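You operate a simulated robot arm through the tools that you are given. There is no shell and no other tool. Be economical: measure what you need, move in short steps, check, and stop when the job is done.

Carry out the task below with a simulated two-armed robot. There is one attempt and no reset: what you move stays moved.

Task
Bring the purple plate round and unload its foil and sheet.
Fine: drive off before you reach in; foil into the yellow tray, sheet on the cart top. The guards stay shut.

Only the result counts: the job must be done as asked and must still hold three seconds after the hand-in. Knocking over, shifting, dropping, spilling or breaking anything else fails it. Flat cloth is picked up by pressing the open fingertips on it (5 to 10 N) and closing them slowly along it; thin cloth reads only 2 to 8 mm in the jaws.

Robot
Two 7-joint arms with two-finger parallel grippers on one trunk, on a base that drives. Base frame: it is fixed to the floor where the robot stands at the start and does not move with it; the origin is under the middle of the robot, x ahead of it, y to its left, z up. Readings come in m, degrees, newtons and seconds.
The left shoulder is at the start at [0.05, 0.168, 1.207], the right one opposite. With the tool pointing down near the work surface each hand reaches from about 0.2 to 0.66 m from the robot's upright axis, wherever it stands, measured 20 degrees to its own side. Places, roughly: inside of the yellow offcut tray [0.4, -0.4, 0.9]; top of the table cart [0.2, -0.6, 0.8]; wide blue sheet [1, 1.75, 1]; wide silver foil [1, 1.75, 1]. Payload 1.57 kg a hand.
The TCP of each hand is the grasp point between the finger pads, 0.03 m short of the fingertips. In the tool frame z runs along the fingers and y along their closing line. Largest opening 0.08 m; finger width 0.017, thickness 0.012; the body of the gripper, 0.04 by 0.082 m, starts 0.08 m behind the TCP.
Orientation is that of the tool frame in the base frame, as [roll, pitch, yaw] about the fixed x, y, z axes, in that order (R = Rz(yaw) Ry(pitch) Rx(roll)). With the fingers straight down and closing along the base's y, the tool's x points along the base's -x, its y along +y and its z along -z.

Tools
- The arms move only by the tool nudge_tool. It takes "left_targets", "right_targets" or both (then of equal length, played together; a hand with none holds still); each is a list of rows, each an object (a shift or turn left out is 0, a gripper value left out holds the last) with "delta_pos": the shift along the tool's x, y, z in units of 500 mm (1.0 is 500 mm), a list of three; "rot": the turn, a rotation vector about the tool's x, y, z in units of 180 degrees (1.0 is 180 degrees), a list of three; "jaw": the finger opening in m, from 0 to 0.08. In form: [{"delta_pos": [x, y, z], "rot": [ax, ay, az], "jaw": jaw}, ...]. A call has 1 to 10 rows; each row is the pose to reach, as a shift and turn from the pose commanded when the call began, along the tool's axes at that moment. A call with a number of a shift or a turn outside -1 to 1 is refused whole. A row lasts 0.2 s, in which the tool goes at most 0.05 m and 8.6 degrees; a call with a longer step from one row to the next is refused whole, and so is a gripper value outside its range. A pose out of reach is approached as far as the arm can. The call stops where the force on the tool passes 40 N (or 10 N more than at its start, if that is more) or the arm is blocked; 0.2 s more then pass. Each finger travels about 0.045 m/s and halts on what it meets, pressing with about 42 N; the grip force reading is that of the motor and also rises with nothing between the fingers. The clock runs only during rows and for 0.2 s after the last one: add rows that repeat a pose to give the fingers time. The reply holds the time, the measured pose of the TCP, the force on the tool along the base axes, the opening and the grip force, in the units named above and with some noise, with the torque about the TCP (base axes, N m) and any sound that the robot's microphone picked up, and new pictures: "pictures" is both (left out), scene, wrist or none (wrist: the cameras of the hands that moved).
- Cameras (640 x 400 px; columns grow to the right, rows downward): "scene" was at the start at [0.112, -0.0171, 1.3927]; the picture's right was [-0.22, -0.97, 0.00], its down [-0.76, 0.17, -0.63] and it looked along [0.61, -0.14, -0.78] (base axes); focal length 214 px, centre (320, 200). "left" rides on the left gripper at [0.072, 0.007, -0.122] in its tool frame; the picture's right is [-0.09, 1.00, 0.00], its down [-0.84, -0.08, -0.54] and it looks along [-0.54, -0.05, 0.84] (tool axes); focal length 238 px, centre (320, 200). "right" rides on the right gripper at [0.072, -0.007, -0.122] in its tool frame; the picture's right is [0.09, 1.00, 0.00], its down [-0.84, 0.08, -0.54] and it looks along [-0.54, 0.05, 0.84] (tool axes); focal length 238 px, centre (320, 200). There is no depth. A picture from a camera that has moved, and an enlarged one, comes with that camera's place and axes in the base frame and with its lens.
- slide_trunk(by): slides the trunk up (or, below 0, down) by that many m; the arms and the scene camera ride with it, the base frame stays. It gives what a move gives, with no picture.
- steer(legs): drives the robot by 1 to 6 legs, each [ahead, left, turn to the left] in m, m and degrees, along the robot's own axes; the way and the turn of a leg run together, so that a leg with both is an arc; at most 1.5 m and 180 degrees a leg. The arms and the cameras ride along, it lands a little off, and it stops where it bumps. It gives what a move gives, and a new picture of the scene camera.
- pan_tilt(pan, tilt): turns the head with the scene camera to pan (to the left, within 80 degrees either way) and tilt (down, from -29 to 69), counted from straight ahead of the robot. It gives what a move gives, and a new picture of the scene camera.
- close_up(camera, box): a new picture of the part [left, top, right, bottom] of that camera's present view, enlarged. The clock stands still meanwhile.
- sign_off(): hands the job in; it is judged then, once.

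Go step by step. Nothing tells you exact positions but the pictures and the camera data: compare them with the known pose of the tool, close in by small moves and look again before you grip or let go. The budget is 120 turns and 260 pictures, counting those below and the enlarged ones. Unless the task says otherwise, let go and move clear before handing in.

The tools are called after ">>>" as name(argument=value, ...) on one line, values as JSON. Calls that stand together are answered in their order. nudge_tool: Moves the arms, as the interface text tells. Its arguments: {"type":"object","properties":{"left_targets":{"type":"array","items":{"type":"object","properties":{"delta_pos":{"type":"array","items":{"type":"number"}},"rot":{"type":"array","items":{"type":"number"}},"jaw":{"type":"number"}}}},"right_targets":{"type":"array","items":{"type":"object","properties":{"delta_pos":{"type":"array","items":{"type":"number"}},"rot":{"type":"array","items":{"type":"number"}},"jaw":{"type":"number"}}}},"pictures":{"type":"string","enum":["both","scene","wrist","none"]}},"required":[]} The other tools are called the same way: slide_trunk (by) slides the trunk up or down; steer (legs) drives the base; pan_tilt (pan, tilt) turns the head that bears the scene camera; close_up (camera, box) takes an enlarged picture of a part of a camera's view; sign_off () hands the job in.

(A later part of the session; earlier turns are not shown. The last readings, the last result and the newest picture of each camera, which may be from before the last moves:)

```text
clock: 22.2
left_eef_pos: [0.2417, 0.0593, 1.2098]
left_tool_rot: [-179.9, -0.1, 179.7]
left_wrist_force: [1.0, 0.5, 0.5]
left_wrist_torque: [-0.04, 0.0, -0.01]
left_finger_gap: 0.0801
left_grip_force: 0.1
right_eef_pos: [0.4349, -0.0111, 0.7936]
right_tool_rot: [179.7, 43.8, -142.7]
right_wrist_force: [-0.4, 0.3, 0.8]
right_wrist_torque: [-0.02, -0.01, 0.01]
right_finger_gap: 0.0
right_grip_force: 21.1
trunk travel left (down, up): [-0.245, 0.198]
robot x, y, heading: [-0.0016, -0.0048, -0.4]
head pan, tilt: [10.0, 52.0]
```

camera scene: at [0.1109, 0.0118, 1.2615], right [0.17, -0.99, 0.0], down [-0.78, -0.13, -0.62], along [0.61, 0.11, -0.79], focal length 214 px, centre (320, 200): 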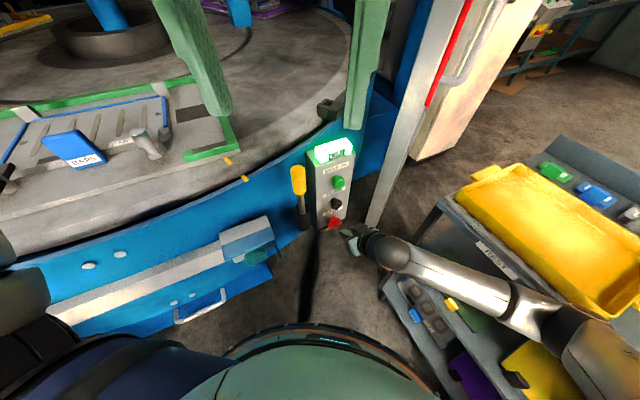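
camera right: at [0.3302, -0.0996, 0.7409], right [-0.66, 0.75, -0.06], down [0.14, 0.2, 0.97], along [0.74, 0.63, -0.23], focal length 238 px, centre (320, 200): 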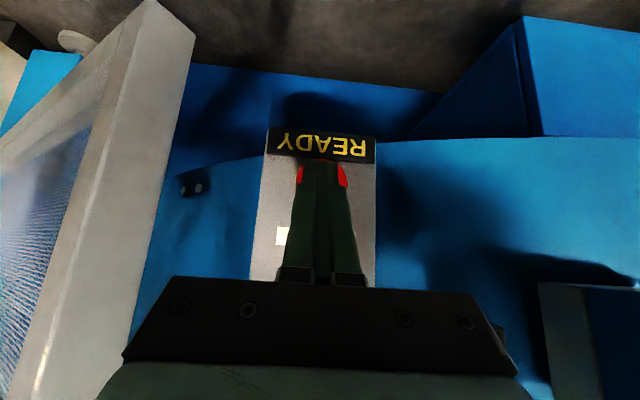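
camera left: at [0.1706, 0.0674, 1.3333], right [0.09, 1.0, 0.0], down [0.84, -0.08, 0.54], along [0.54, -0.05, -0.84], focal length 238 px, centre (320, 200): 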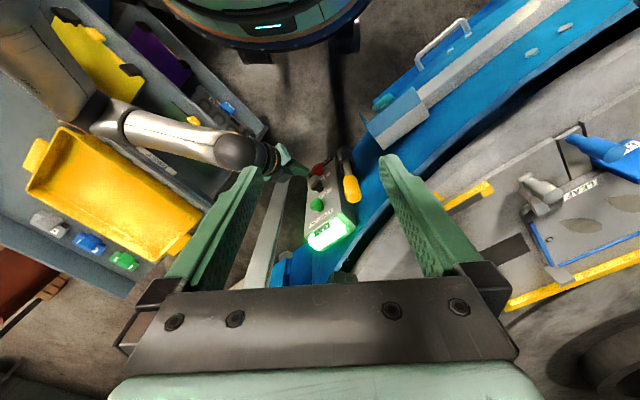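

>>> nudge_tool(right_targets=[{"delta_pos": [-0.0118, 0.0132, 0.0447]}, {"delta_pos": [-0.0232, 0.0132, 0.056]}, {"delta_pos": [-0.0317, 0.0132, 0.0645]}, {"delta_pos": [-0.0402, 0.0132, 0.073]}], pictures="wrist")

```text
clock: 23.2
left_eef_pos: [0.242, 0.0586, 1.2111]
left_tool_rot: [-179.9, -0.1, 179.7]
left_wrist_force: [-1.0, 0.2, -0.4]
left_wrist_torque: [-0.01, -0.01, 0.01]
left_finger_gap: 0.08
left_grip_force: 0.1
right_eef_pos: [0.4606, 0.0162, 0.7778]
right_tool_rot: [179.7, 43.3, -142.8]
right_wrist_force: [-10.7, -9.2, -5.9]
right_wrist_torque: [-0.25, 0.28, -0.07]
right_finger_gap: 0.0001
right_grip_force: 21.1
trunk travel left (down, up): [-0.245, 0.198]
robot x, y, heading: [-0.0033, -0.0035, -0.3]
head pan, tilt: [10.0, 52.0]
heard: click
camera right: at [0.3572, -0.0707, 0.8166], right [-0.66, 0.75, -0.06], down [0.14, 0.2, 0.97], along [0.74, 0.63, -0.24], focal length 238 px, centre (320, 200)
```

right: 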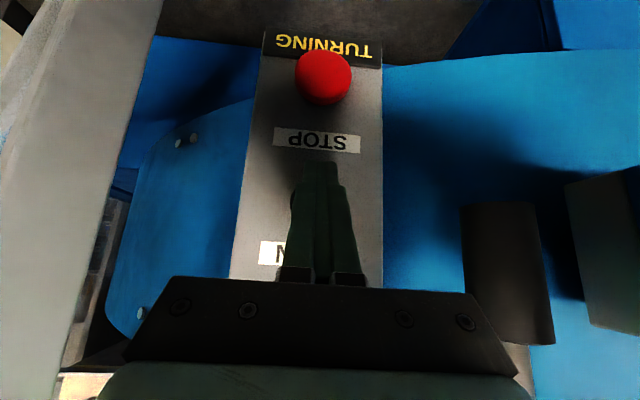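

TURNING again. Back off and wait out the ~4 s.

>>> nudge_tool(right_targets=[{"delta_pos": [0.045, 0, -0.045]}, {"delta_pos": [0.07, 0, -0.07]}, {"delta_pos": [0.07, 0, -0.07]}, {"delta_pos": [0.07, 0, -0.07]}, {"delta_pos": [0.07, 0, -0.07]}, {"delta_pos": [0.07, 0, -0.07]}, {"delta_pos": [0.07, 0, -0.07]}, {"delta_pos": [0.07, 0, -0.07]}, {"delta_pos": [0.07, 0, -0.07]}, {"delta_pos": [0.07, 0, -0.07]}], pictures="none")

>>> nudge_tool(right_targets=[{"delta_pos": [0, 0, 0]}, {"delta_pos": [0, 0, 0]}, {"delta_pos": [0, 0, 0]}, {"delta_pos": [0, 0, 0]}, {"delta_pos": [0, 0, 0]}, {"delta_pos": [0, 0, 0]}, {"delta_pos": [0, 0, 0]}, {"delta_pos": [0, 0, 0]}, {"delta_pos": [0, 0, 0]}, {"delta_pos": [0, 0, 0]}], pictures="both")

```text
clock: 25.4
left_eef_pos: [0.2424, 0.0589, 1.2105]
left_tool_rot: [-179.9, -0.1, 179.9]
left_wrist_force: [0.4, -0.7, 0.3]
left_wrist_torque: [-0.01, 0.04, -0.01]
left_finger_gap: 0.0802
left_grip_force: 0.0
right_eef_pos: [0.423, -0.0119, 0.7822]
right_tool_rot: [179.9, 43.9, -142.6]
right_wrist_force: [-0.5, 0.4, 0.4]
right_wrist_torque: [0.01, 0.01, 0.0]
right_finger_gap: 0.0
right_grip_force: 21.4
trunk travel left (down, up): [-0.245, 0.198]
robot x, y, heading: [-0.0021, 0.0002, -0.2]
head pan, tilt: [10.0, 52.0]
```

```text
clock: 27.6
left_eef_pos: [0.2425, 0.0583, 1.2106]
left_tool_rot: [-179.9, -0.1, 179.7]
left_wrist_force: [-0.4, 0.2, -0.1]
left_wrist_torque: [0.01, 0.0, -0.01]
left_finger_gap: 0.0801
left_grip_force: 0.0
right_eef_pos: [0.4235, -0.0112, 0.7814]
right_tool_rot: [179.8, 43.8, -142.7]
right_wrist_force: [-0.3, 0.2, 0.4]
right_wrist_torque: [-0.02, 0.02, -0.02]
right_finger_gap: 0.0002
right_grip_force: 20.9
trunk travel left (down, up): [-0.245, 0.198]
robot x, y, heading: [0.0034, 0.002, -0.3]
head pan, tilt: [10.0, 52.0]
camera scene: at [0.1109, 0.0118, 1.2615], right [0.17, -0.99, 0.0], down [-0.78, -0.13, -0.62], along [0.61, 0.11, -0.79], focal length 214 px, centre (320, 200)
camera right: at [0.3201, -0.0999, 0.8198], right [-0.66, 0.75, -0.06], down [0.14, 0.2, 0.97], along [0.74, 0.63, -0.23], focal length 238 px, centre (320, 200)
```

scene: 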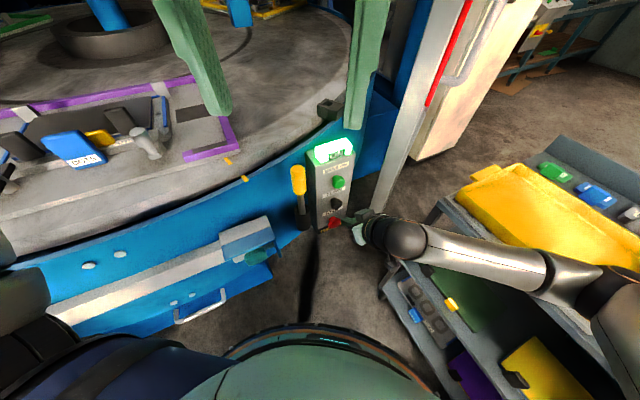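
right: 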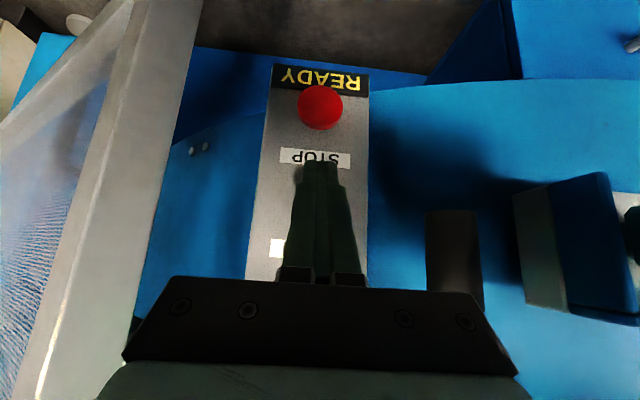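

Purple is at the front and READY. I'll lift the left hand, lower the trunk 0.09 m so the right hand faces the red button, then press it.

>>> nudge_tool(left_targets=[{"delta_pos": [0, 0, -0.09]}, {"delta_pos": [0, 0, -0.18]}], pictures="none")

>>> slide_trunk(by=-0.09)

>>> nudge_tool(right_targets=[{"delta_pos": [-0.0283, 0, 0.0283]}], pictures="both")

```text
clock: 28.2
left_eef_pos: [0.241, 0.0612, 1.2919]
left_tool_rot: [-179.5, 0.0, 179.8]
left_wrist_force: [0.7, 0.1, -0.1]
left_wrist_torque: [-0.02, 0.03, 0.03]
left_finger_gap: 0.0802
left_grip_force: 0.1
left hand out of reach, approached as far as the arm can: row 2
right_eef_pos: [0.4225, -0.0128, 0.7815]
right_tool_rot: [179.8, 43.8, -142.7]
right_wrist_force: [0.9, 1.0, 0.0]
right_wrist_torque: [-0.02, -0.02, 0.03]
right_finger_gap: 0.0
right_grip_force: 21.1
trunk travel left (down, up): [-0.245, 0.198]
robot x, y, heading: [-0.0041, -0.0026, -0.3]
head pan, tilt: [10.0, 52.0]
```

```text
clock: 29.4
left_eef_pos: [0.2263, 0.0748, 1.2106]
left_tool_rot: [-178.7, 0.9, 179.5]
left_wrist_force: [-0.5, 0.4, -0.4]
left_wrist_torque: [-0.04, -0.01, 0.01]
left_finger_gap: 0.0802
left_grip_force: 0.1
right_eef_pos: [0.467, -0.0278, 0.7716]
right_tool_rot: [-167.7, 50.7, -136.1]
right_wrist_force: [-0.1, -0.3, -0.8]
right_wrist_torque: [0.02, -0.03, 0.03]
right_finger_gap: 0.0001
right_grip_force: 21.6
trunk travel left (down, up): [-0.161, 0.281]
robot x, y, heading: [-0.0059, 0.0003, -0.7]
head pan, tilt: [10.0, 52.0]
stopped: the arm was blocked; the commanded pose is now the measured one
```

```text
clock: 29.8
left_eef_pos: [0.2212, 0.0667, 1.2126]
left_tool_rot: [-179.1, 1.2, 179.3]
left_wrist_force: [0.5, 0.1, -0.5]
left_wrist_torque: [-0.03, -0.01, 0.01]
left_finger_gap: 0.08
left_grip_force: 0.1
right_eef_pos: [0.4821, -0.0302, 0.7694]
right_tool_rot: [-167.9, 50.5, -137.1]
right_wrist_force: [-0.7, -0.3, 1.1]
right_wrist_torque: [-0.01, -0.02, -0.02]
right_finger_gap: 0.0001
right_grip_force: 21.3
trunk travel left (down, up): [-0.161, 0.281]
robot x, y, heading: [-0.0038, -0.0041, -0.9]
head pan, tilt: [10.0, 52.0]
camera scene: at [0.0914, 0.0176, 1.1798], right [0.16, -0.99, 0.01], down [-0.77, -0.13, -0.63], along [0.62, 0.09, -0.78], focal length 214 px, centre (320, 200)
camera right: at [0.3684, -0.1097, 0.7903], right [-0.59, 0.78, -0.2], down [-0.03, 0.23, 0.97], along [0.81, 0.58, -0.11], focal length 238 px, centre (320, 200)
```

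scene: 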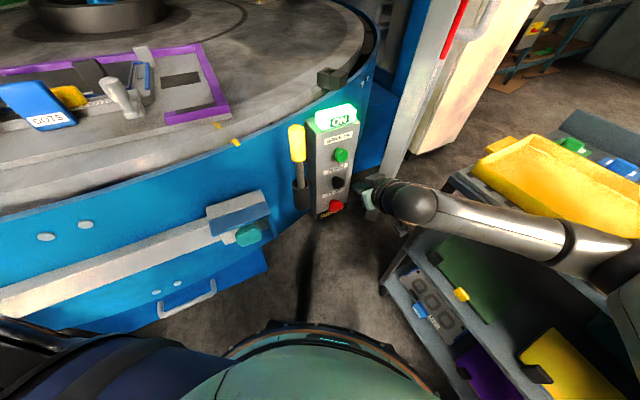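
right: 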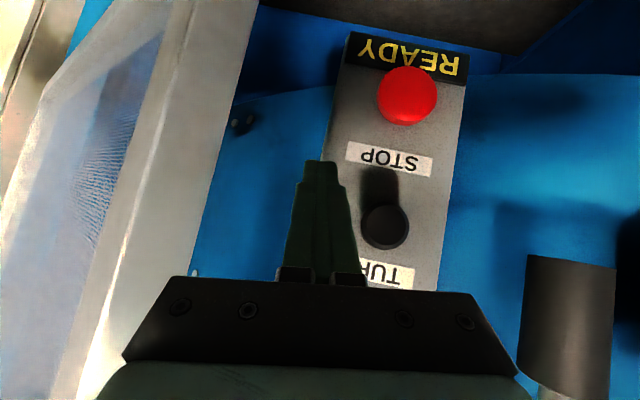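

The trunk stopped: the right forearm was blocked, probably on the cart's edge. I'll raise the trunk to relieve it and check the cart.

>>> slide_trunk(by=0.06)

>>> pan_tilt(pan=-35, tilt=50)

```text
clock: 30.8
left_eef_pos: [0.2391, 0.0598, 1.2684]
left_tool_rot: [-179.5, 0.1, 179.7]
left_wrist_force: [-0.4, 0.6, 0.1]
left_wrist_torque: [0.03, 0.04, -0.01]
left_finger_gap: 0.0801
left_grip_force: 0.1
right_eef_pos: [0.4834, -0.0194, 0.814]
right_tool_rot: [-171.3, 49.7, -138.2]
right_wrist_force: [-0.7, 0.5, 0.0]
right_wrist_torque: [-0.01, 0.0, -0.01]
right_finger_gap: 0.0
right_grip_force: 21.9
trunk travel left (down, up): [-0.221, 0.221]
robot x, y, heading: [-0.0034, 0.0011, -0.6]
head pan, tilt: [10.0, 52.0]
```

```text
clock: 31.9
left_eef_pos: [0.2391, 0.06, 1.269]
left_tool_rot: [-179.6, 0.0, 179.5]
left_wrist_force: [0.0, 0.0, -0.1]
left_wrist_torque: [0.0, 0.01, -0.01]
left_finger_gap: 0.08
left_grip_force: 0.1
right_eef_pos: [0.4833, -0.0194, 0.8154]
right_tool_rot: [-171.2, 49.6, -138.1]
right_wrist_force: [0.1, 0.3, -0.4]
right_wrist_torque: [0.01, 0.01, 0.01]
right_finger_gap: 0.0
right_grip_force: 21.2
trunk travel left (down, up): [-0.221, 0.221]
robot x, y, heading: [-0.005, -0.0012, -0.8]
head pan, tilt: [-35.0, 50.0]
camera scene: at [0.0971, -0.0459, 1.2404], right [-0.58, -0.81, 0.0], down [-0.62, 0.44, -0.64], along [0.52, -0.37, -0.77], focal length 214 px, centre (320, 200)
```

scene: 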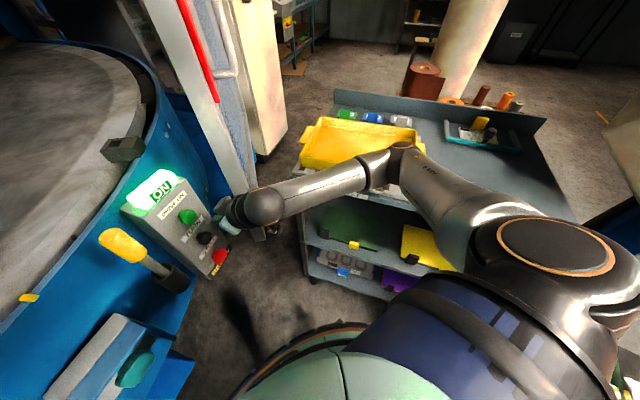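

The forearm is too folded next to the cart. I'll draw the right hand back, raise the trunk again, and back the base off so the arm can reach the red button more stretched out.

>>> nudge_tool(right_targets=[{"delta_pos": [0, 0, -0.08]}, {"delta_pos": [0, 0, -0.16]}], pictures="none")

>>> slide_trunk(by=0.12)

>>> close_up(camera="scene", box=[0, 0, 640, 400])

```text
clock: 32.5
left_eef_pos: [0.2384, 0.0594, 1.2699]
left_tool_rot: [-179.6, 0.2, 179.4]
left_wrist_force: [-0.5, 0.0, 0.0]
left_wrist_torque: [0.05, 0.0, 0.03]
left_finger_gap: 0.08
left_grip_force: 0.1
right_eef_pos: [0.4288, -0.0509, 0.8655]
right_tool_rot: [-171.2, 49.6, -138.1]
right_wrist_force: [-0.9, 0.0, 0.0]
right_wrist_torque: [0.0, 0.02, -0.01]
right_finger_gap: 0.0
right_grip_force: 21.6
trunk travel left (down, up): [-0.221, 0.221]
robot x, y, heading: [-0.0028, 0.0015, -0.5]
head pan, tilt: [-35.0, 50.0]
```

```text
clock: 34.0
left_eef_pos: [0.2392, 0.0599, 1.3889]
left_tool_rot: [-179.6, 0.1, 179.5]
left_wrist_force: [0.4, 0.5, 0.6]
left_wrist_torque: [0.03, -0.02, 0.01]
left_finger_gap: 0.0802
left_grip_force: 0.2
right_eef_pos: [0.4289, -0.0491, 0.9854]
right_tool_rot: [-171.3, 49.7, -138.2]
right_wrist_force: [0.1, 0.7, -0.9]
right_wrist_torque: [0.02, 0.02, 0.0]
right_finger_gap: 0.0
right_grip_force: 21.1
trunk travel left (down, up): [-0.341, 0.101]
robot x, y, heading: [-0.0074, -0.001, -0.5]
head pan, tilt: [-35.0, 50.0]
```

```text
1.00 times, centred on (320, 200) of scene (not enlarged: the box is as wide or as high as the picture)
camera zoom: at [0.0972, -0.046, 1.3604], right [-0.58, -0.81, 0.0], down [-0.62, 0.44, -0.64], along [0.52, -0.37, -0.77], focal length 214 px, centre (320, 200)
```

zoom: 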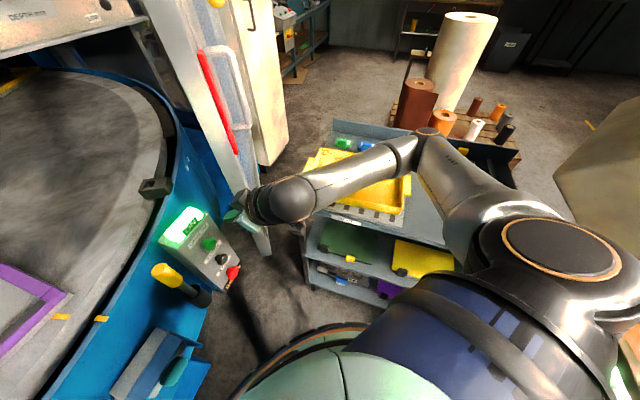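

>>> steer(legs=[[-0.15, 0, 0]])

>>> pan_tilt(pan=-50, tilt=45)

```text
clock: 35.4
left_eef_pos: [0.0858, 0.0603, 1.388]
left_tool_rot: [-179.6, 0.2, 179.4]
left_wrist_force: [-0.4, -0.1, -0.4]
left_wrist_torque: [0.02, -0.01, -0.01]
left_finger_gap: 0.0799
left_grip_force: 0.1
right_eef_pos: [0.2786, -0.0505, 0.9865]
right_tool_rot: [-171.1, 49.7, -138.3]
right_wrist_force: [0.4, 0.7, 0.2]
right_wrist_torque: [0.01, -0.03, -0.03]
right_finger_gap: 0.0
right_grip_force: 21.1
trunk travel left (down, up): [-0.341, 0.101]
robot x, y, heading: [-0.1532, 0.0003, -0.8]
head pan, tilt: [-35.0, 50.0]
camera scene: at [-0.0544, -0.0447, 1.3605], right [-0.58, -0.81, 0.0], down [-0.62, 0.45, -0.64], along [0.52, -0.37, -0.77], focal length 214 px, centre (320, 200)
```

scene: 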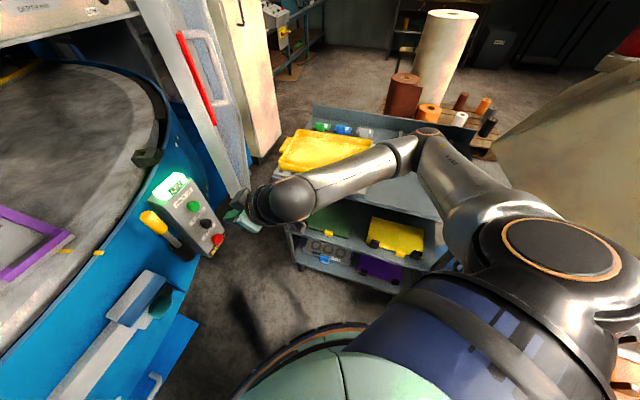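

```text
clock: 36.1
left_eef_pos: [0.0885, 0.0611, 1.3881]
left_tool_rot: [-179.7, 0.2, 179.4]
left_wrist_force: [0.2, -0.3, 0.4]
left_wrist_torque: [-0.01, 0.01, -0.03]
left_finger_gap: 0.08
left_grip_force: 0.1
right_eef_pos: [0.279, -0.0499, 0.9854]
right_tool_rot: [-171.2, 49.7, -138.4]
right_wrist_force: [-0.2, -0.4, -0.5]
right_wrist_torque: [-0.01, 0.03, -0.02]
right_finger_gap: 0.0
right_grip_force: 21.3
trunk travel left (down, up): [-0.341, 0.101]
robot x, y, heading: [-0.1547, 0.0035, -0.4]
head pan, tilt: [-50.0, 45.0]
camera scene: at [-0.0645, -0.0627, 1.3673], right [-0.77, -0.63, 0.0], down [-0.45, 0.55, -0.71], along [0.45, -0.55, -0.71], focal length 214 px, centre (320, 200)
```

scene: 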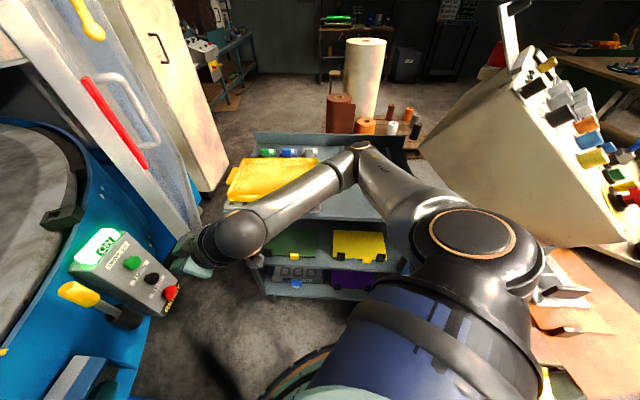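

Cart looks undisturbed. Extending the right hand forward again to in front of the pendant, then I'll look.

>>> nudge_tool(right_targets=[{"delta_pos": [0.0022, -0.0201, 0.0904]}, {"delta_pos": [0.0044, -0.0402, 0.1808]}, {"delta_pos": [0.0066, -0.0603, 0.2712]}, {"delta_pos": [0.0088, -0.0804, 0.3616]}], pictures="both")

```text
clock: 37.1
left_eef_pos: [0.0894, 0.06, 1.3893]
left_tool_rot: [-179.5, 0.1, 179.3]
left_wrist_force: [-0.1, -0.7, -0.1]
left_wrist_torque: [0.0, 0.0, -0.03]
left_finger_gap: 0.0802
left_grip_force: 0.1
right_eef_pos: [0.4202, -0.0149, 0.8678]
right_tool_rot: [-171.3, 49.7, -138.4]
right_wrist_force: [0.2, -0.2, 0.5]
right_wrist_torque: [0.01, 0.0, 0.0]
right_finger_gap: 0.0001
right_grip_force: 20.7
trunk travel left (down, up): [-0.341, 0.101]
robot x, y, heading: [-0.154, 0.0003, -0.6]
head pan, tilt: [-50.0, 45.0]
camera scene: at [-0.0641, -0.0624, 1.3673], right [-0.77, -0.63, 0.0], down [-0.45, 0.55, -0.71], along [0.45, -0.55, -0.71], focal length 214 px, centre (320, 200)
camera right: at [0.3094, -0.0978, 0.8917], right [-0.61, 0.77, -0.17], down [0.0, 0.21, 0.98], along [0.79, 0.6, -0.13], focal length 238 px, centre (320, 200)
```

scene: 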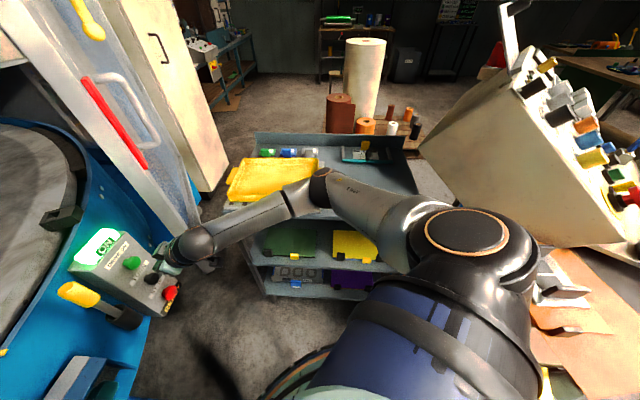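
right: 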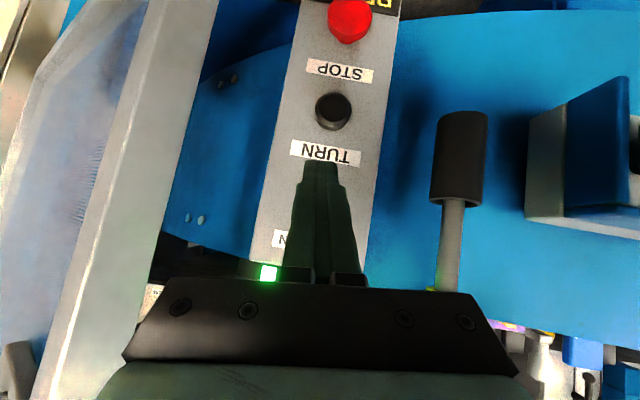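

I'll draw the hand back and shift the base 0.13 m left, so the elbow stays away from the cart; also checking the tray.

>>> close_up(camera="scene", box=[210, 120, 430, 260])

>>> nudge_tool(right_targets=[{"delta_pos": [-0.0022, 0.0201, -0.0904]}, {"delta_pos": [-0.0044, 0.0402, -0.1808]}, {"delta_pos": [-0.0066, 0.0603, -0.2712]}], pictures="none")

>>> pan_tilt(pan=45, tilt=60)

```text
2.86 times, centred on (320, 190) of scene
camera zoom: at [-0.0641, -0.0624, 1.3673], right [-0.77, -0.63, 0.0], down [-0.45, 0.55, -0.71], along [0.45, -0.55, -0.71], focal length 613 px, centre (320, 229)
```

zoom: 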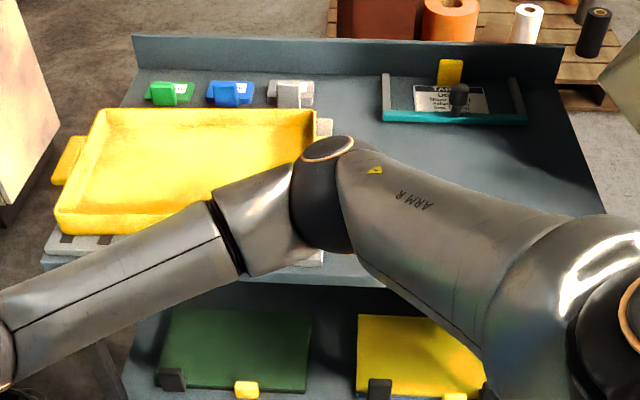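

```text
clock: 37.9
left_eef_pos: [0.0874, 0.0606, 1.3886]
left_tool_rot: [-179.6, 0.1, 179.4]
left_wrist_force: [-1.1, 0.0, 0.7]
left_wrist_torque: [0.01, -0.04, 0.04]
left_finger_gap: 0.0799
left_grip_force: 0.1
right_eef_pos: [0.3124, -0.041, 0.9569]
right_tool_rot: [-171.2, 49.8, -138.4]
right_wrist_force: [-0.6, 1.2, -0.3]
right_wrist_torque: [0.03, -0.05, -0.03]
right_finger_gap: 0.0
right_grip_force: 21.3
trunk travel left (down, up): [-0.341, 0.101]
robot x, y, heading: [-0.1558, -0.0015, -0.8]
head pan, tilt: [-50.0, 45.0]
```

```text
clock: 39.6
left_eef_pos: [0.0896, 0.0606, 1.3888]
left_tool_rot: [-179.6, 0.1, 179.4]
left_wrist_force: [0.4, 0.0, -0.1]
left_wrist_torque: [0.03, 0.04, -0.02]
left_finger_gap: 0.08
left_grip_force: 0.1
right_eef_pos: [0.3141, -0.0408, 0.9558]
right_tool_rot: [-171.3, 49.7, -138.3]
right_wrist_force: [-0.3, 0.1, -0.5]
right_wrist_torque: [0.03, 0.0, 0.03]
right_finger_gap: 0.0
right_grip_force: 21.3
trunk travel left (down, up): [-0.341, 0.101]
robot x, y, heading: [-0.1566, 0.0003, -0.8]
head pan, tilt: [45.0, 60.0]
camera scene: at [-0.0685, 0.0467, 1.3479], right [0.7, -0.72, 0.0], down [-0.62, -0.61, -0.5], along [0.36, 0.35, -0.87], focal length 214 px, centre (320, 200)
```

scene: 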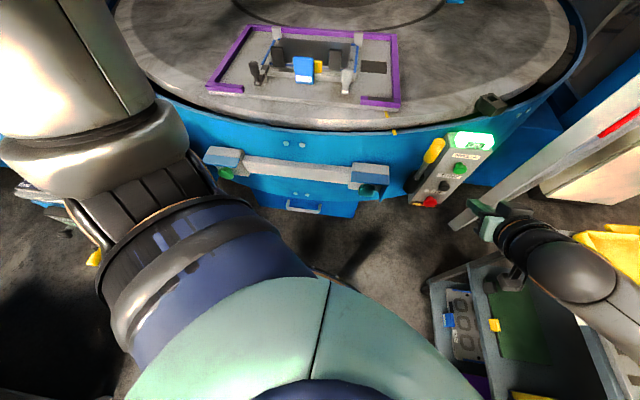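

Tray is in place. Room to the left is free; shifting left 0.15 m.

>>> steer(legs=[[0, 0.15, 0]])

>>> close_up(camera="right", box=[0, 0, 640, 400])

```text
clock: 41.6
left_eef_pos: [0.0902, 0.2137, 1.388]
left_tool_rot: [-179.5, 0.0, 179.4]
left_wrist_force: [0.8, -0.6, 1.0]
left_wrist_torque: [-0.04, 0.02, -0.01]
left_finger_gap: 0.0799
left_grip_force: 0.1
right_eef_pos: [0.3158, 0.1108, 0.9554]
right_tool_rot: [-171.2, 49.7, -138.4]
right_wrist_force: [0.1, 0.0, 0.4]
right_wrist_torque: [0.0, 0.0, 0.0]
right_finger_gap: 0.0
right_grip_force: 21.5
trunk travel left (down, up): [-0.341, 0.101]
robot x, y, heading: [-0.1537, 0.1499, -0.7]
head pan, tilt: [45.0, 60.0]
camera scene: at [-0.0669, 0.1989, 1.3479], right [0.7, -0.71, 0.0], down [-0.62, -0.61, -0.5], along [0.36, 0.35, -0.87], focal length 214 px, centre (320, 200)
```

scene: 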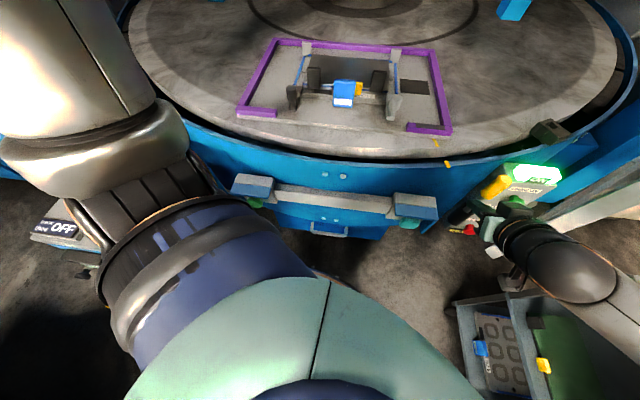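

```text
1.00 times, centred on (320, 200) of right (not enlarged: the box is as wide or as high as the picture)
camera zoom: at [0.2046, 0.0276, 0.9794], right [-0.61, 0.77, -0.17], down [0.0, 0.21, 0.98], along [0.79, 0.6, -0.13], focal length 238 px, centre (320, 200)
```

zoom: 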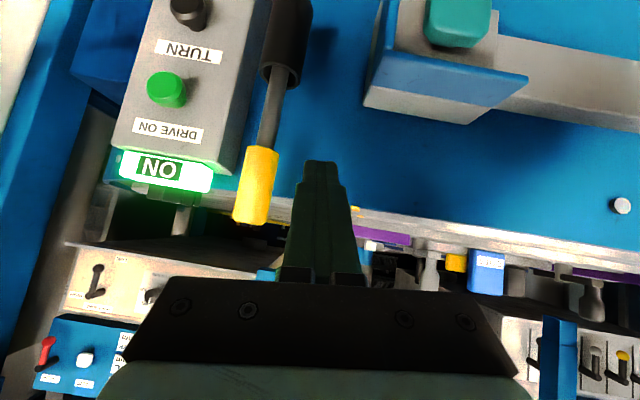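

>>> nudge_tool(right_targets=[{"delta_pos": [0.0578, -0.0651, 0.0194]}, {"delta_pos": [0.1156, -0.1302, 0.0388]}, {"delta_pos": [0.1734, -0.1953, 0.0582]}, {"delta_pos": [0.2312, -0.2604, 0.0776]}, {"delta_pos": [0.2742, -0.2632, 0.1441]}, {"delta_pos": [0.3172, -0.2659, 0.2106]}, {"delta_pos": [0.3602, -0.2687, 0.2771]}, {"delta_pos": [0.4032, -0.2714, 0.3436]}], pictures="both")

```text
clock: 43.4
left_eef_pos: [0.0914, 0.2127, 1.3884]
left_tool_rot: [-179.6, 0.1, 179.4]
left_wrist_force: [-0.1, 0.1, 0.6]
left_wrist_torque: [-0.02, 0.01, 0.01]
left_finger_gap: 0.0799
left_grip_force: 0.1
right_eef_pos: [0.4093, -0.0194, 0.7067]
right_tool_rot: [-171.3, 49.8, -138.3]
right_wrist_force: [-0.1, 0.7, -0.7]
right_wrist_torque: [-0.02, -0.01, 0.0]
right_finger_gap: 0.0
right_grip_force: 21.4
trunk travel left (down, up): [-0.341, 0.101]
robot x, y, heading: [-0.1538, 0.1524, -0.7]
head pan, tilt: [45.0, 60.0]
camera scene: at [-0.0666, 0.1987, 1.3479], right [0.7, -0.71, 0.0], down [-0.62, -0.61, -0.5], along [0.36, 0.35, -0.87], focal length 214 px, centre (320, 200)
camera right: at [0.299, -0.1034, 0.7285], right [-0.61, 0.77, -0.17], down [0.0, 0.21, 0.98], along [0.79, 0.6, -0.13], focal length 238 px, centre (320, 200)
```

scene: 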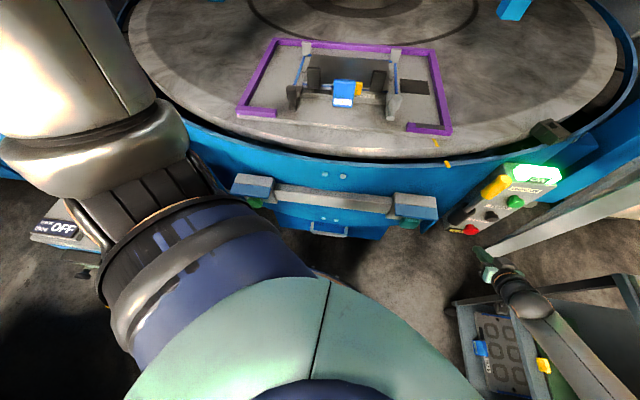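
right: 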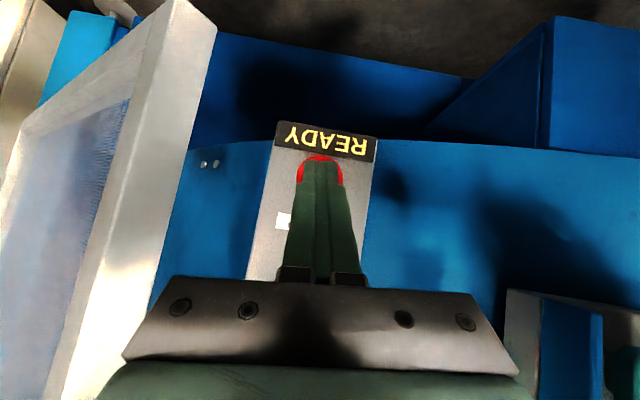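

Good reach now; the fingertips are right in front of the red button. Pressing STOP.

>>> nudge_tool(right_targets=[{"delta_pos": [-0.0227, 0.005, 0.059]}, {"delta_pos": [-0.0356, 0.0059, 0.0743]}, {"delta_pos": [-0.0459, 0.0067, 0.0865]}, {"delta_pos": [-0.055, 0.0074, 0.0971]}, {"delta_pos": [-0.0627, 0.008, 0.1062]}, {"delta_pos": [-0.0704, 0.0086, 0.1154]}, {"delta_pos": [-0.0782, 0.009, 0.1245]}], pictures="both")

```text
clock: 44.8
left_eef_pos: [0.0881, 0.2114, 1.3894]
left_tool_rot: [-179.6, 0.2, 179.2]
left_wrist_force: [1.2, 0.4, -1.1]
left_wrist_torque: [-0.05, 0.02, 0.0]
left_finger_gap: 0.08
left_grip_force: 0.2
right_eef_pos: [0.4558, 0.0122, 0.6902]
right_tool_rot: [-171.2, 49.0, -138.7]
right_wrist_force: [-16.5, -7.9, 6.7]
right_wrist_torque: [0.04, 0.04, 0.13]
right_finger_gap: 0.0
right_grip_force: 20.7
trunk travel left (down, up): [-0.341, 0.101]
robot x, y, heading: [-0.1522, 0.1492, -0.6]
head pan, tilt: [45.0, 60.0]
heard: click
stopped in row 6 (right hand): the force on the tool passed its limit at 47 N (the readings are from after the stop); the commanded pose is now the measured one
camera scene: at [-0.0684, 0.1979, 1.348], right [0.7, -0.72, 0.0], down [-0.62, -0.6, -0.5], along [0.36, 0.35, -0.87], focal length 214 px, centre (320, 200)
camera right: at [0.3447, -0.0694, 0.7151], right [-0.61, 0.78, -0.17], down [0.01, 0.22, 0.98], along [0.79, 0.59, -0.14], focal length 238 px, centre (320, 200)
```

scene: 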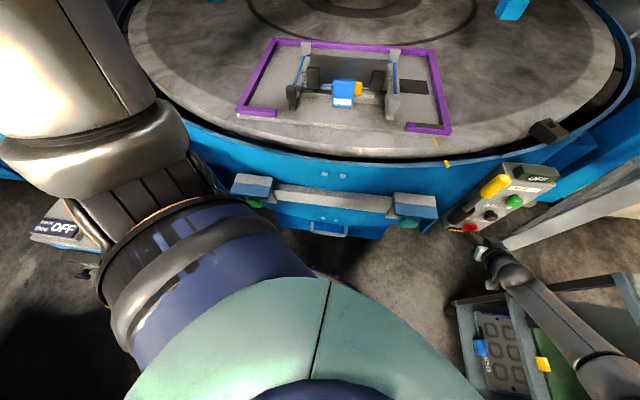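
right: 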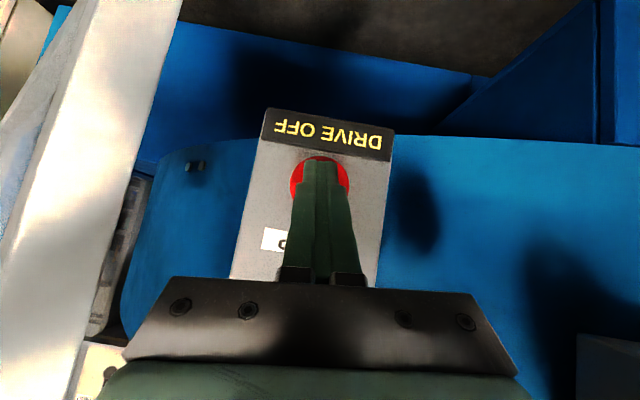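

DRIVE OFF is confirmed. Now I'll withdraw the right hand and study the purple plate.

>>> nudge_tool(right_targets=[{"delta_pos": [0, 0, -0.09]}, {"delta_pos": [0, 0, -0.18]}, {"delta_pos": [-0.05, 0, -0.26]}, {"delta_pos": [-0.1, 0, -0.34]}, {"delta_pos": [-0.15, 0, -0.42]}], pictures="none")

>>> pan_tilt(pan=45, tilt=45)

>>> close_up(camera="scene", box=[220, 80, 480, 240])

```text
clock: 46.0
left_eef_pos: [0.0888, 0.2118, 1.3899]
left_tool_rot: [-179.6, 0.2, 179.3]
left_wrist_force: [0.0, -0.3, 0.9]
left_wrist_torque: [-0.04, -0.02, 0.01]
left_finger_gap: 0.08
left_grip_force: 0.0
right_eef_pos: [0.3567, -0.0317, 0.8838]
right_tool_rot: [-171.3, 49.1, -138.6]
right_wrist_force: [-1.1, -0.7, 0.2]
right_wrist_torque: [0.01, 0.01, -0.01]
right_finger_gap: 0.0001
right_grip_force: 21.4
trunk travel left (down, up): [-0.341, 0.101]
robot x, y, heading: [-0.1503, 0.1518, -0.4]
head pan, tilt: [45.0, 60.0]
```

```text
clock: 46.8
left_eef_pos: [0.0899, 0.2126, 1.3891]
left_tool_rot: [-179.7, 0.1, 179.4]
left_wrist_force: [0.4, -0.8, -0.2]
left_wrist_torque: [0.02, -0.01, -0.01]
left_finger_gap: 0.0799
left_grip_force: 0.1
right_eef_pos: [0.3567, -0.031, 0.8832]
right_tool_rot: [-171.3, 49.2, -138.7]
right_wrist_force: [-0.7, -0.5, 0.4]
right_wrist_torque: [0.0, 0.0, -0.01]
right_finger_gap: 0.0
right_grip_force: 21.5
trunk travel left (down, up): [-0.341, 0.101]
robot x, y, heading: [-0.1513, 0.1477, -0.7]
head pan, tilt: [45.0, 45.0]
camera scene: at [-0.0569, 0.2085, 1.3673], right [0.7, -0.72, 0.0], down [-0.51, -0.49, -0.71], along [0.51, 0.49, -0.71], focal length 214 px, centre (320, 200)
```

scene: 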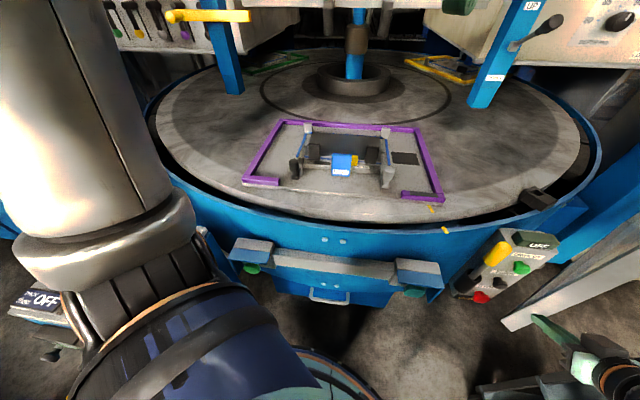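

```text
2.46 times, centred on (350, 160) of scene
camera zoom: at [-0.0569, 0.2085, 1.3673], right [0.7, -0.72, 0.0], down [-0.51, -0.49, -0.71], along [0.51, 0.49, -0.71], focal length 528 px, centre (246, 298)
```

zoom: 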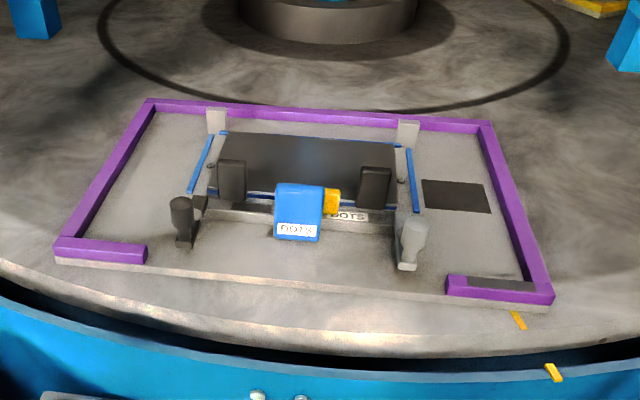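

Plate top is at z≈0.975, centre ≈(0.44,0.57), inward normal ≈(0.81,0.58). I'll raise and straighten the right hand, then turn the base to face the plate.

>>> nudge_tool(right_targets=[{"delta_pos": [-0.0382, -0.003, -0.0741], "rot": [0, 0.039, 0]}, {"delta_pos": [-0.0764, -0.006, -0.1482], "rot": [0, 0.078, 0]}, {"delta_pos": [-0.1146, -0.009, -0.2223], "rot": [0, 0.117, 0]}, {"delta_pos": [-0.1528, -0.012, -0.2965], "rot": [0, 0.156, 0]}, {"delta_pos": [-0.191, -0.015, -0.3706], "rot": [0, 0.195, 0]}, {"delta_pos": [-0.2292, -0.018, -0.4447], "rot": [0, 0.234, 0]}, {"delta_pos": [-0.2674, -0.021, -0.5188], "rot": [0, 0.273, 0]}], pictures="none")

>>> slide_trunk(by=0.1)

>>> steer(legs=[[0, 0, 36]])

>>> pan_tilt(pan=0, tilt=45)

```text
clock: 48.4
left_eef_pos: [0.0891, 0.212, 1.3892]
left_tool_rot: [-179.6, 0.3, 179.4]
left_wrist_force: [0.2, 0.6, 0.6]
left_wrist_torque: [0.0, -0.02, 0.03]
left_finger_gap: 0.0799
left_grip_force: 0.0
right_eef_pos: [0.2556, -0.0819, 1.1549]
right_tool_rot: [-174.3, 0.3, -145.2]
right_wrist_force: [0.8, 0.1, 0.6]
right_wrist_torque: [0.02, -0.02, -0.02]
right_finger_gap: 0.0
right_grip_force: 21.5
trunk travel left (down, up): [-0.341, 0.101]
robot x, y, heading: [-0.1521, 0.148, -0.5]
head pan, tilt: [45.0, 45.0]
```

```text
clock: 49.7
left_eef_pos: [0.0887, 0.2119, 1.4889]
left_tool_rot: [-179.6, 0.0, 179.4]
left_wrist_force: [0.4, 0.5, 0.5]
left_wrist_torque: [0.0, 0.0, 0.0]
left_finger_gap: 0.0801
left_grip_force: 0.1
right_eef_pos: [0.2555, -0.0832, 1.2536]
right_tool_rot: [-174.2, 0.4, -145.2]
right_wrist_force: [0.8, -0.1, -0.8]
right_wrist_torque: [-0.03, 0.0, -0.05]
right_finger_gap: 0.0001
right_grip_force: 21.3
trunk travel left (down, up): [-0.441, 0.001]
robot x, y, heading: [-0.1533, 0.15, -0.7]
head pan, tilt: [45.0, 45.0]
```

```text
clock: 51.8
left_eef_pos: [0.0078, 0.3438, 1.4893]
left_tool_rot: [-179.6, 0.2, -144.7]
left_wrist_force: [0.7, 0.4, -1.4]
left_wrist_torque: [-0.02, -0.01, 0.0]
left_finger_gap: 0.08
left_grip_force: 0.0
right_eef_pos: [0.3156, 0.2017, 1.254]
right_tool_rot: [-174.2, 0.4, -109.3]
right_wrist_force: [0.8, -0.5, 0.0]
right_wrist_torque: [0.04, 0.01, -0.02]
right_finger_gap: 0.0
right_grip_force: 21.5
trunk travel left (down, up): [-0.441, 0.001]
robot x, y, heading: [-0.1526, 0.154, 35.2]
head pan, tilt: [45.0, 45.0]
camera scene: at [-0.1087, 0.2555, 1.4673], right [0.99, -0.17, 0.0], down [-0.12, -0.7, -0.71], along [0.12, 0.7, -0.71], focal length 214 px, centre (320, 200)
```

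scene: 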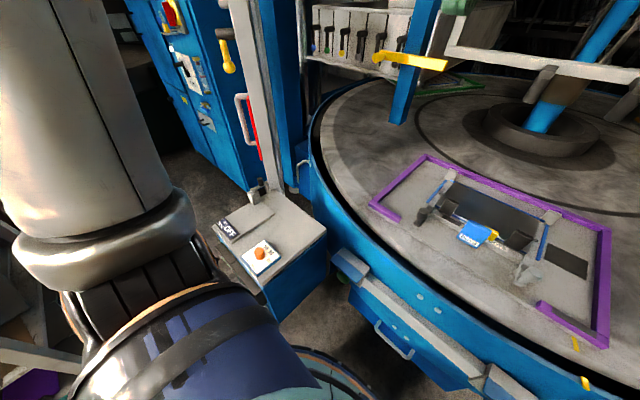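

```text
clock: 52.9
left_eef_pos: [0.0096, 0.3434, 1.4895]
left_tool_rot: [-179.7, 0.3, -144.7]
left_wrist_force: [-0.5, 0.6, 0.1]
left_wrist_torque: [0.0, 0.01, -0.01]
left_finger_gap: 0.0799
left_grip_force: 0.1
right_eef_pos: [0.3155, 0.2025, 1.2545]
right_tool_rot: [-174.3, 0.4, -109.2]
right_wrist_force: [0.5, 0.4, 0.3]
right_wrist_torque: [-0.01, -0.03, -0.01]
right_finger_gap: 0.0002
right_grip_force: 21.4
trunk travel left (down, up): [-0.441, 0.001]
robot x, y, heading: [-0.1519, 0.1548, 35.4]
head pan, tilt: [0.0, 45.0]
camera scene: at [-0.056, 0.2222, 1.4673], right [0.58, -0.82, 0.0], down [-0.58, -0.41, -0.71], along [0.58, 0.41, -0.71], focal length 214 px, centre (320, 200)
```

scene: 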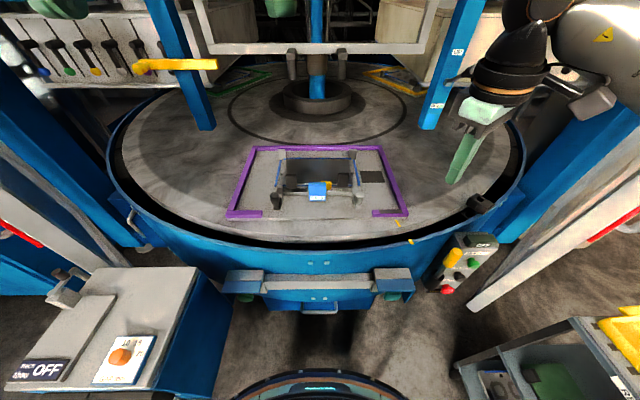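

Now I'll use the right wrist camera over the fixture for a close look.

>>> nudge_tool(right_targets=[{"delta_pos": [-0.0669, 0.0309, 0.0371], "rot": [-0.0045, 0, 0.0281]}, {"delta_pos": [-0.1337, 0.0617, 0.0743], "rot": [-0.009, 0, 0.0562]}, {"delta_pos": [-0.2006, 0.0926, 0.1114], "rot": [-0.0135, 0, 0.0843]}, {"delta_pos": [-0.2674, 0.1234, 0.1486], "rot": [-0.018, 0, 0.1124]}, {"delta_pos": [-0.3343, 0.1543, 0.1857], "rot": [-0.0225, 0, 0.1405]}, {"delta_pos": [-0.4011, 0.1851, 0.2229], "rot": [-0.027, 0, 0.1686]}, {"delta_pos": [-0.468, 0.216, 0.26], "rot": [-0.0315, 0, 0.1967]}], pictures="both")

>>> close_up(camera="scene", box=[210, 130, 430, 240])

```text
clock: 54.5
left_eef_pos: [0.0079, 0.3457, 1.4883]
left_tool_rot: [-179.5, 0.0, -144.6]
left_wrist_force: [-0.5, 0.2, -0.5]
left_wrist_torque: [-0.03, -0.02, 0.02]
left_finger_gap: 0.08
left_grip_force: 0.0
right_eef_pos: [0.3029, 0.4571, 1.1159]
right_tool_rot: [179.1, 1.9, -144.6]
right_wrist_force: [0.5, 0.6, 1.2]
right_wrist_torque: [0.03, 0.01, 0.03]
right_finger_gap: 0.0
right_grip_force: 21.4
trunk travel left (down, up): [-0.441, 0.001]
robot x, y, heading: [-0.1552, 0.1521, 35.3]
head pan, tilt: [0.0, 45.0]
camera scene: at [-0.0564, 0.2233, 1.4673], right [0.58, -0.82, 0.0], down [-0.58, -0.41, -0.71], along [0.58, 0.41, -0.71], focal length 214 px, centre (320, 200)
camera right: at [0.2471, 0.4062, 1.2341], right [-0.65, 0.76, 0.01], down [0.63, 0.53, 0.57], along [0.43, 0.38, -0.82], focal length 238 px, centre (320, 200)
```

scene: 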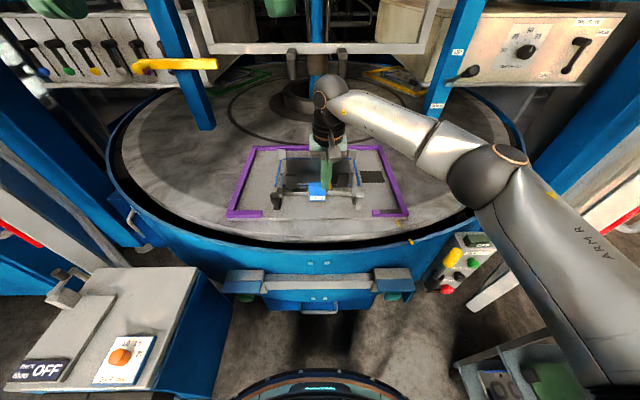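
right: 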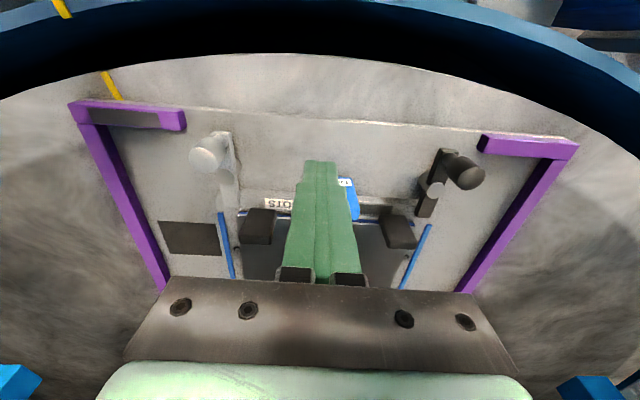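

```text
2.91 times, centred on (320, 185) of scene
camera zoom: at [-0.0564, 0.2233, 1.4673], right [0.58, -0.82, 0.0], down [-0.58, -0.41, -0.71], along [0.58, 0.41, -0.71], focal length 624 px, centre (320, 244)
```

zoom: 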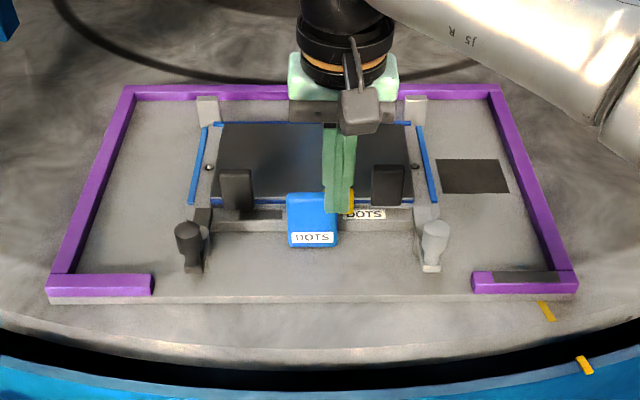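

The foil (dark silver) lies on the blue-edged sheet, held near the front by two black pads with lever handles; a blue "DOTS" piece in between. Moving the wrist camera forward for an unobstructed top view.

>>> nudge_tool(right_targets=[{"delta_pos": [-0.08, 0, 0]}, {"delta_pos": [-0.16, 0, 0]}, {"delta_pos": [-0.22, 0, 0]}], pictures="wrist")

>>> close_up(camera="right", box=[180, 20, 480, 200])

```text
clock: 55.3
left_eef_pos: [0.0072, 0.3426, 1.4891]
left_tool_rot: [-179.5, 0.3, -144.7]
left_wrist_force: [0.3, -0.2, 0.1]
left_wrist_torque: [-0.05, -0.03, 0.0]
left_finger_gap: 0.0801
left_grip_force: 0.1
right_eef_pos: [0.3533, 0.4761, 1.113]
right_tool_rot: [179.1, 2.0, -144.6]
right_wrist_force: [0.2, -0.8, 0.9]
right_wrist_torque: [0.01, -0.02, 0.02]
right_finger_gap: 0.0
right_grip_force: 21.3
right hand out of reach, approached as far as the arm can: row 2, 3
trunk travel left (down, up): [-0.441, 0.001]
robot x, y, heading: [-0.1559, 0.1547, 35.2]
head pan, tilt: [0.0, 45.0]
camera right: at [0.2971, 0.4252, 1.2319], right [-0.65, 0.76, 0.01], down [0.63, 0.53, 0.57], along [0.43, 0.38, -0.82], focal length 238 px, centre (320, 200)
```

right: 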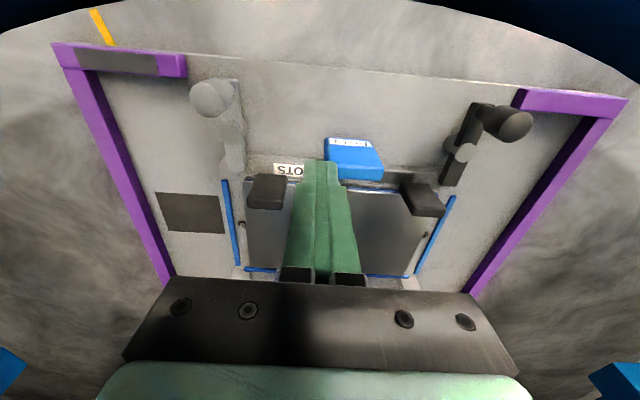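

```text
2.13 times, centred on (330, 110) of right
camera zoom: at [0.2971, 0.4252, 1.2319], right [-0.65, 0.76, 0.01], down [0.63, 0.53, 0.57], along [0.43, 0.38, -0.82], focal length 508 px, centre (299, 392)
```

zoom: 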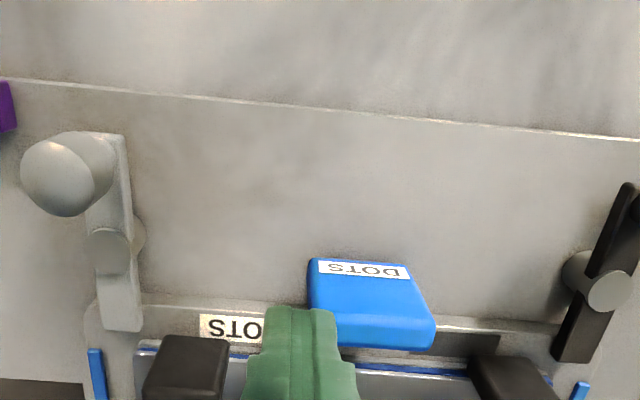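

>>> steer(legs=[[0.08, 0, 0]])

>>> close_up(camera="right", box=[130, 0, 550, 260])

>>> close_up(camera="scene", box=[200, 100, 440, 270])

```text
clock: 56.4
left_eef_pos: [0.0745, 0.3897, 1.4894]
left_tool_rot: [-179.6, 0.1, -144.7]
left_wrist_force: [-0.6, -0.8, -0.5]
left_wrist_torque: [0.01, 0.02, 0.01]
left_finger_gap: 0.0799
left_grip_force: 0.1
right_eef_pos: [0.4191, 0.5213, 1.113]
right_tool_rot: [179.1, 2.0, -144.6]
right_wrist_force: [-0.3, -0.2, -0.9]
right_wrist_torque: [-0.02, 0.03, 0.02]
right_finger_gap: 0.0
right_grip_force: 21.5
trunk travel left (down, up): [-0.441, 0.001]
robot x, y, heading: [-0.0893, 0.1999, 35.5]
head pan, tilt: [0.0, 45.0]
camera scene: at [0.0097, 0.2688, 1.4673], right [0.58, -0.82, 0.0], down [-0.58, -0.41, -0.71], along [0.58, 0.41, -0.71], focal length 214 px, centre (320, 200)
```

scene: 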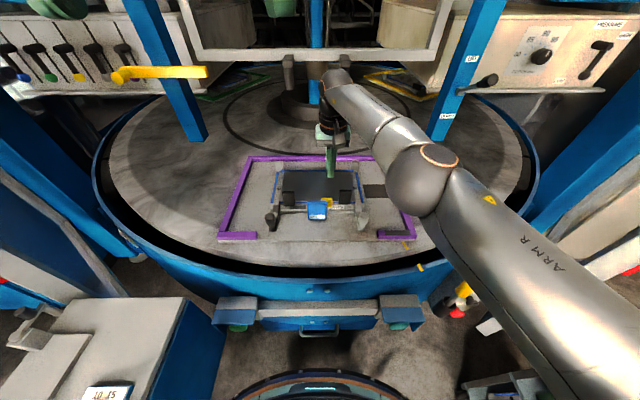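

```text
1.52 times, centred on (340, 130) of right
camera zoom: at [0.3632, 0.4712, 1.2316], right [-0.65, 0.76, 0.01], down [0.63, 0.53, 0.57], along [0.43, 0.38, -0.82], focal length 363 px, centre (290, 307)
```

zoom: 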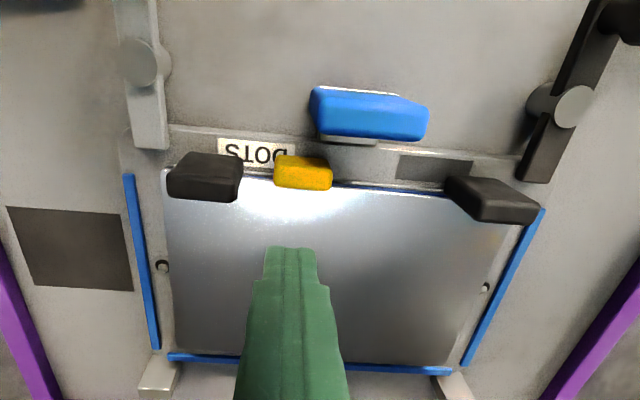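

```text
2.35 times, centred on (320, 185) of scene
camera zoom: at [0.0097, 0.2688, 1.4673], right [0.58, -0.82, 0.0], down [-0.58, -0.41, -0.71], along [0.58, 0.41, -0.71], focal length 505 px, centre (320, 235)
```

zoom: 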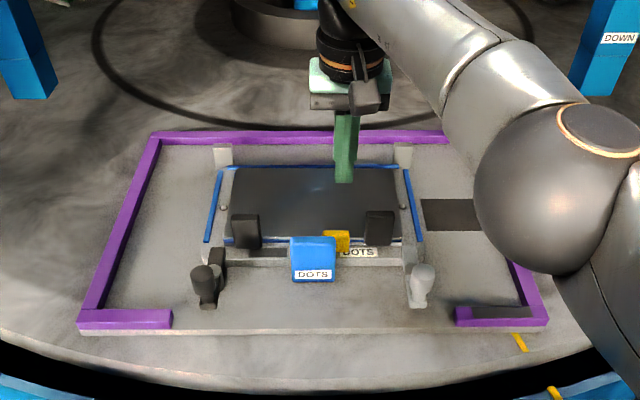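

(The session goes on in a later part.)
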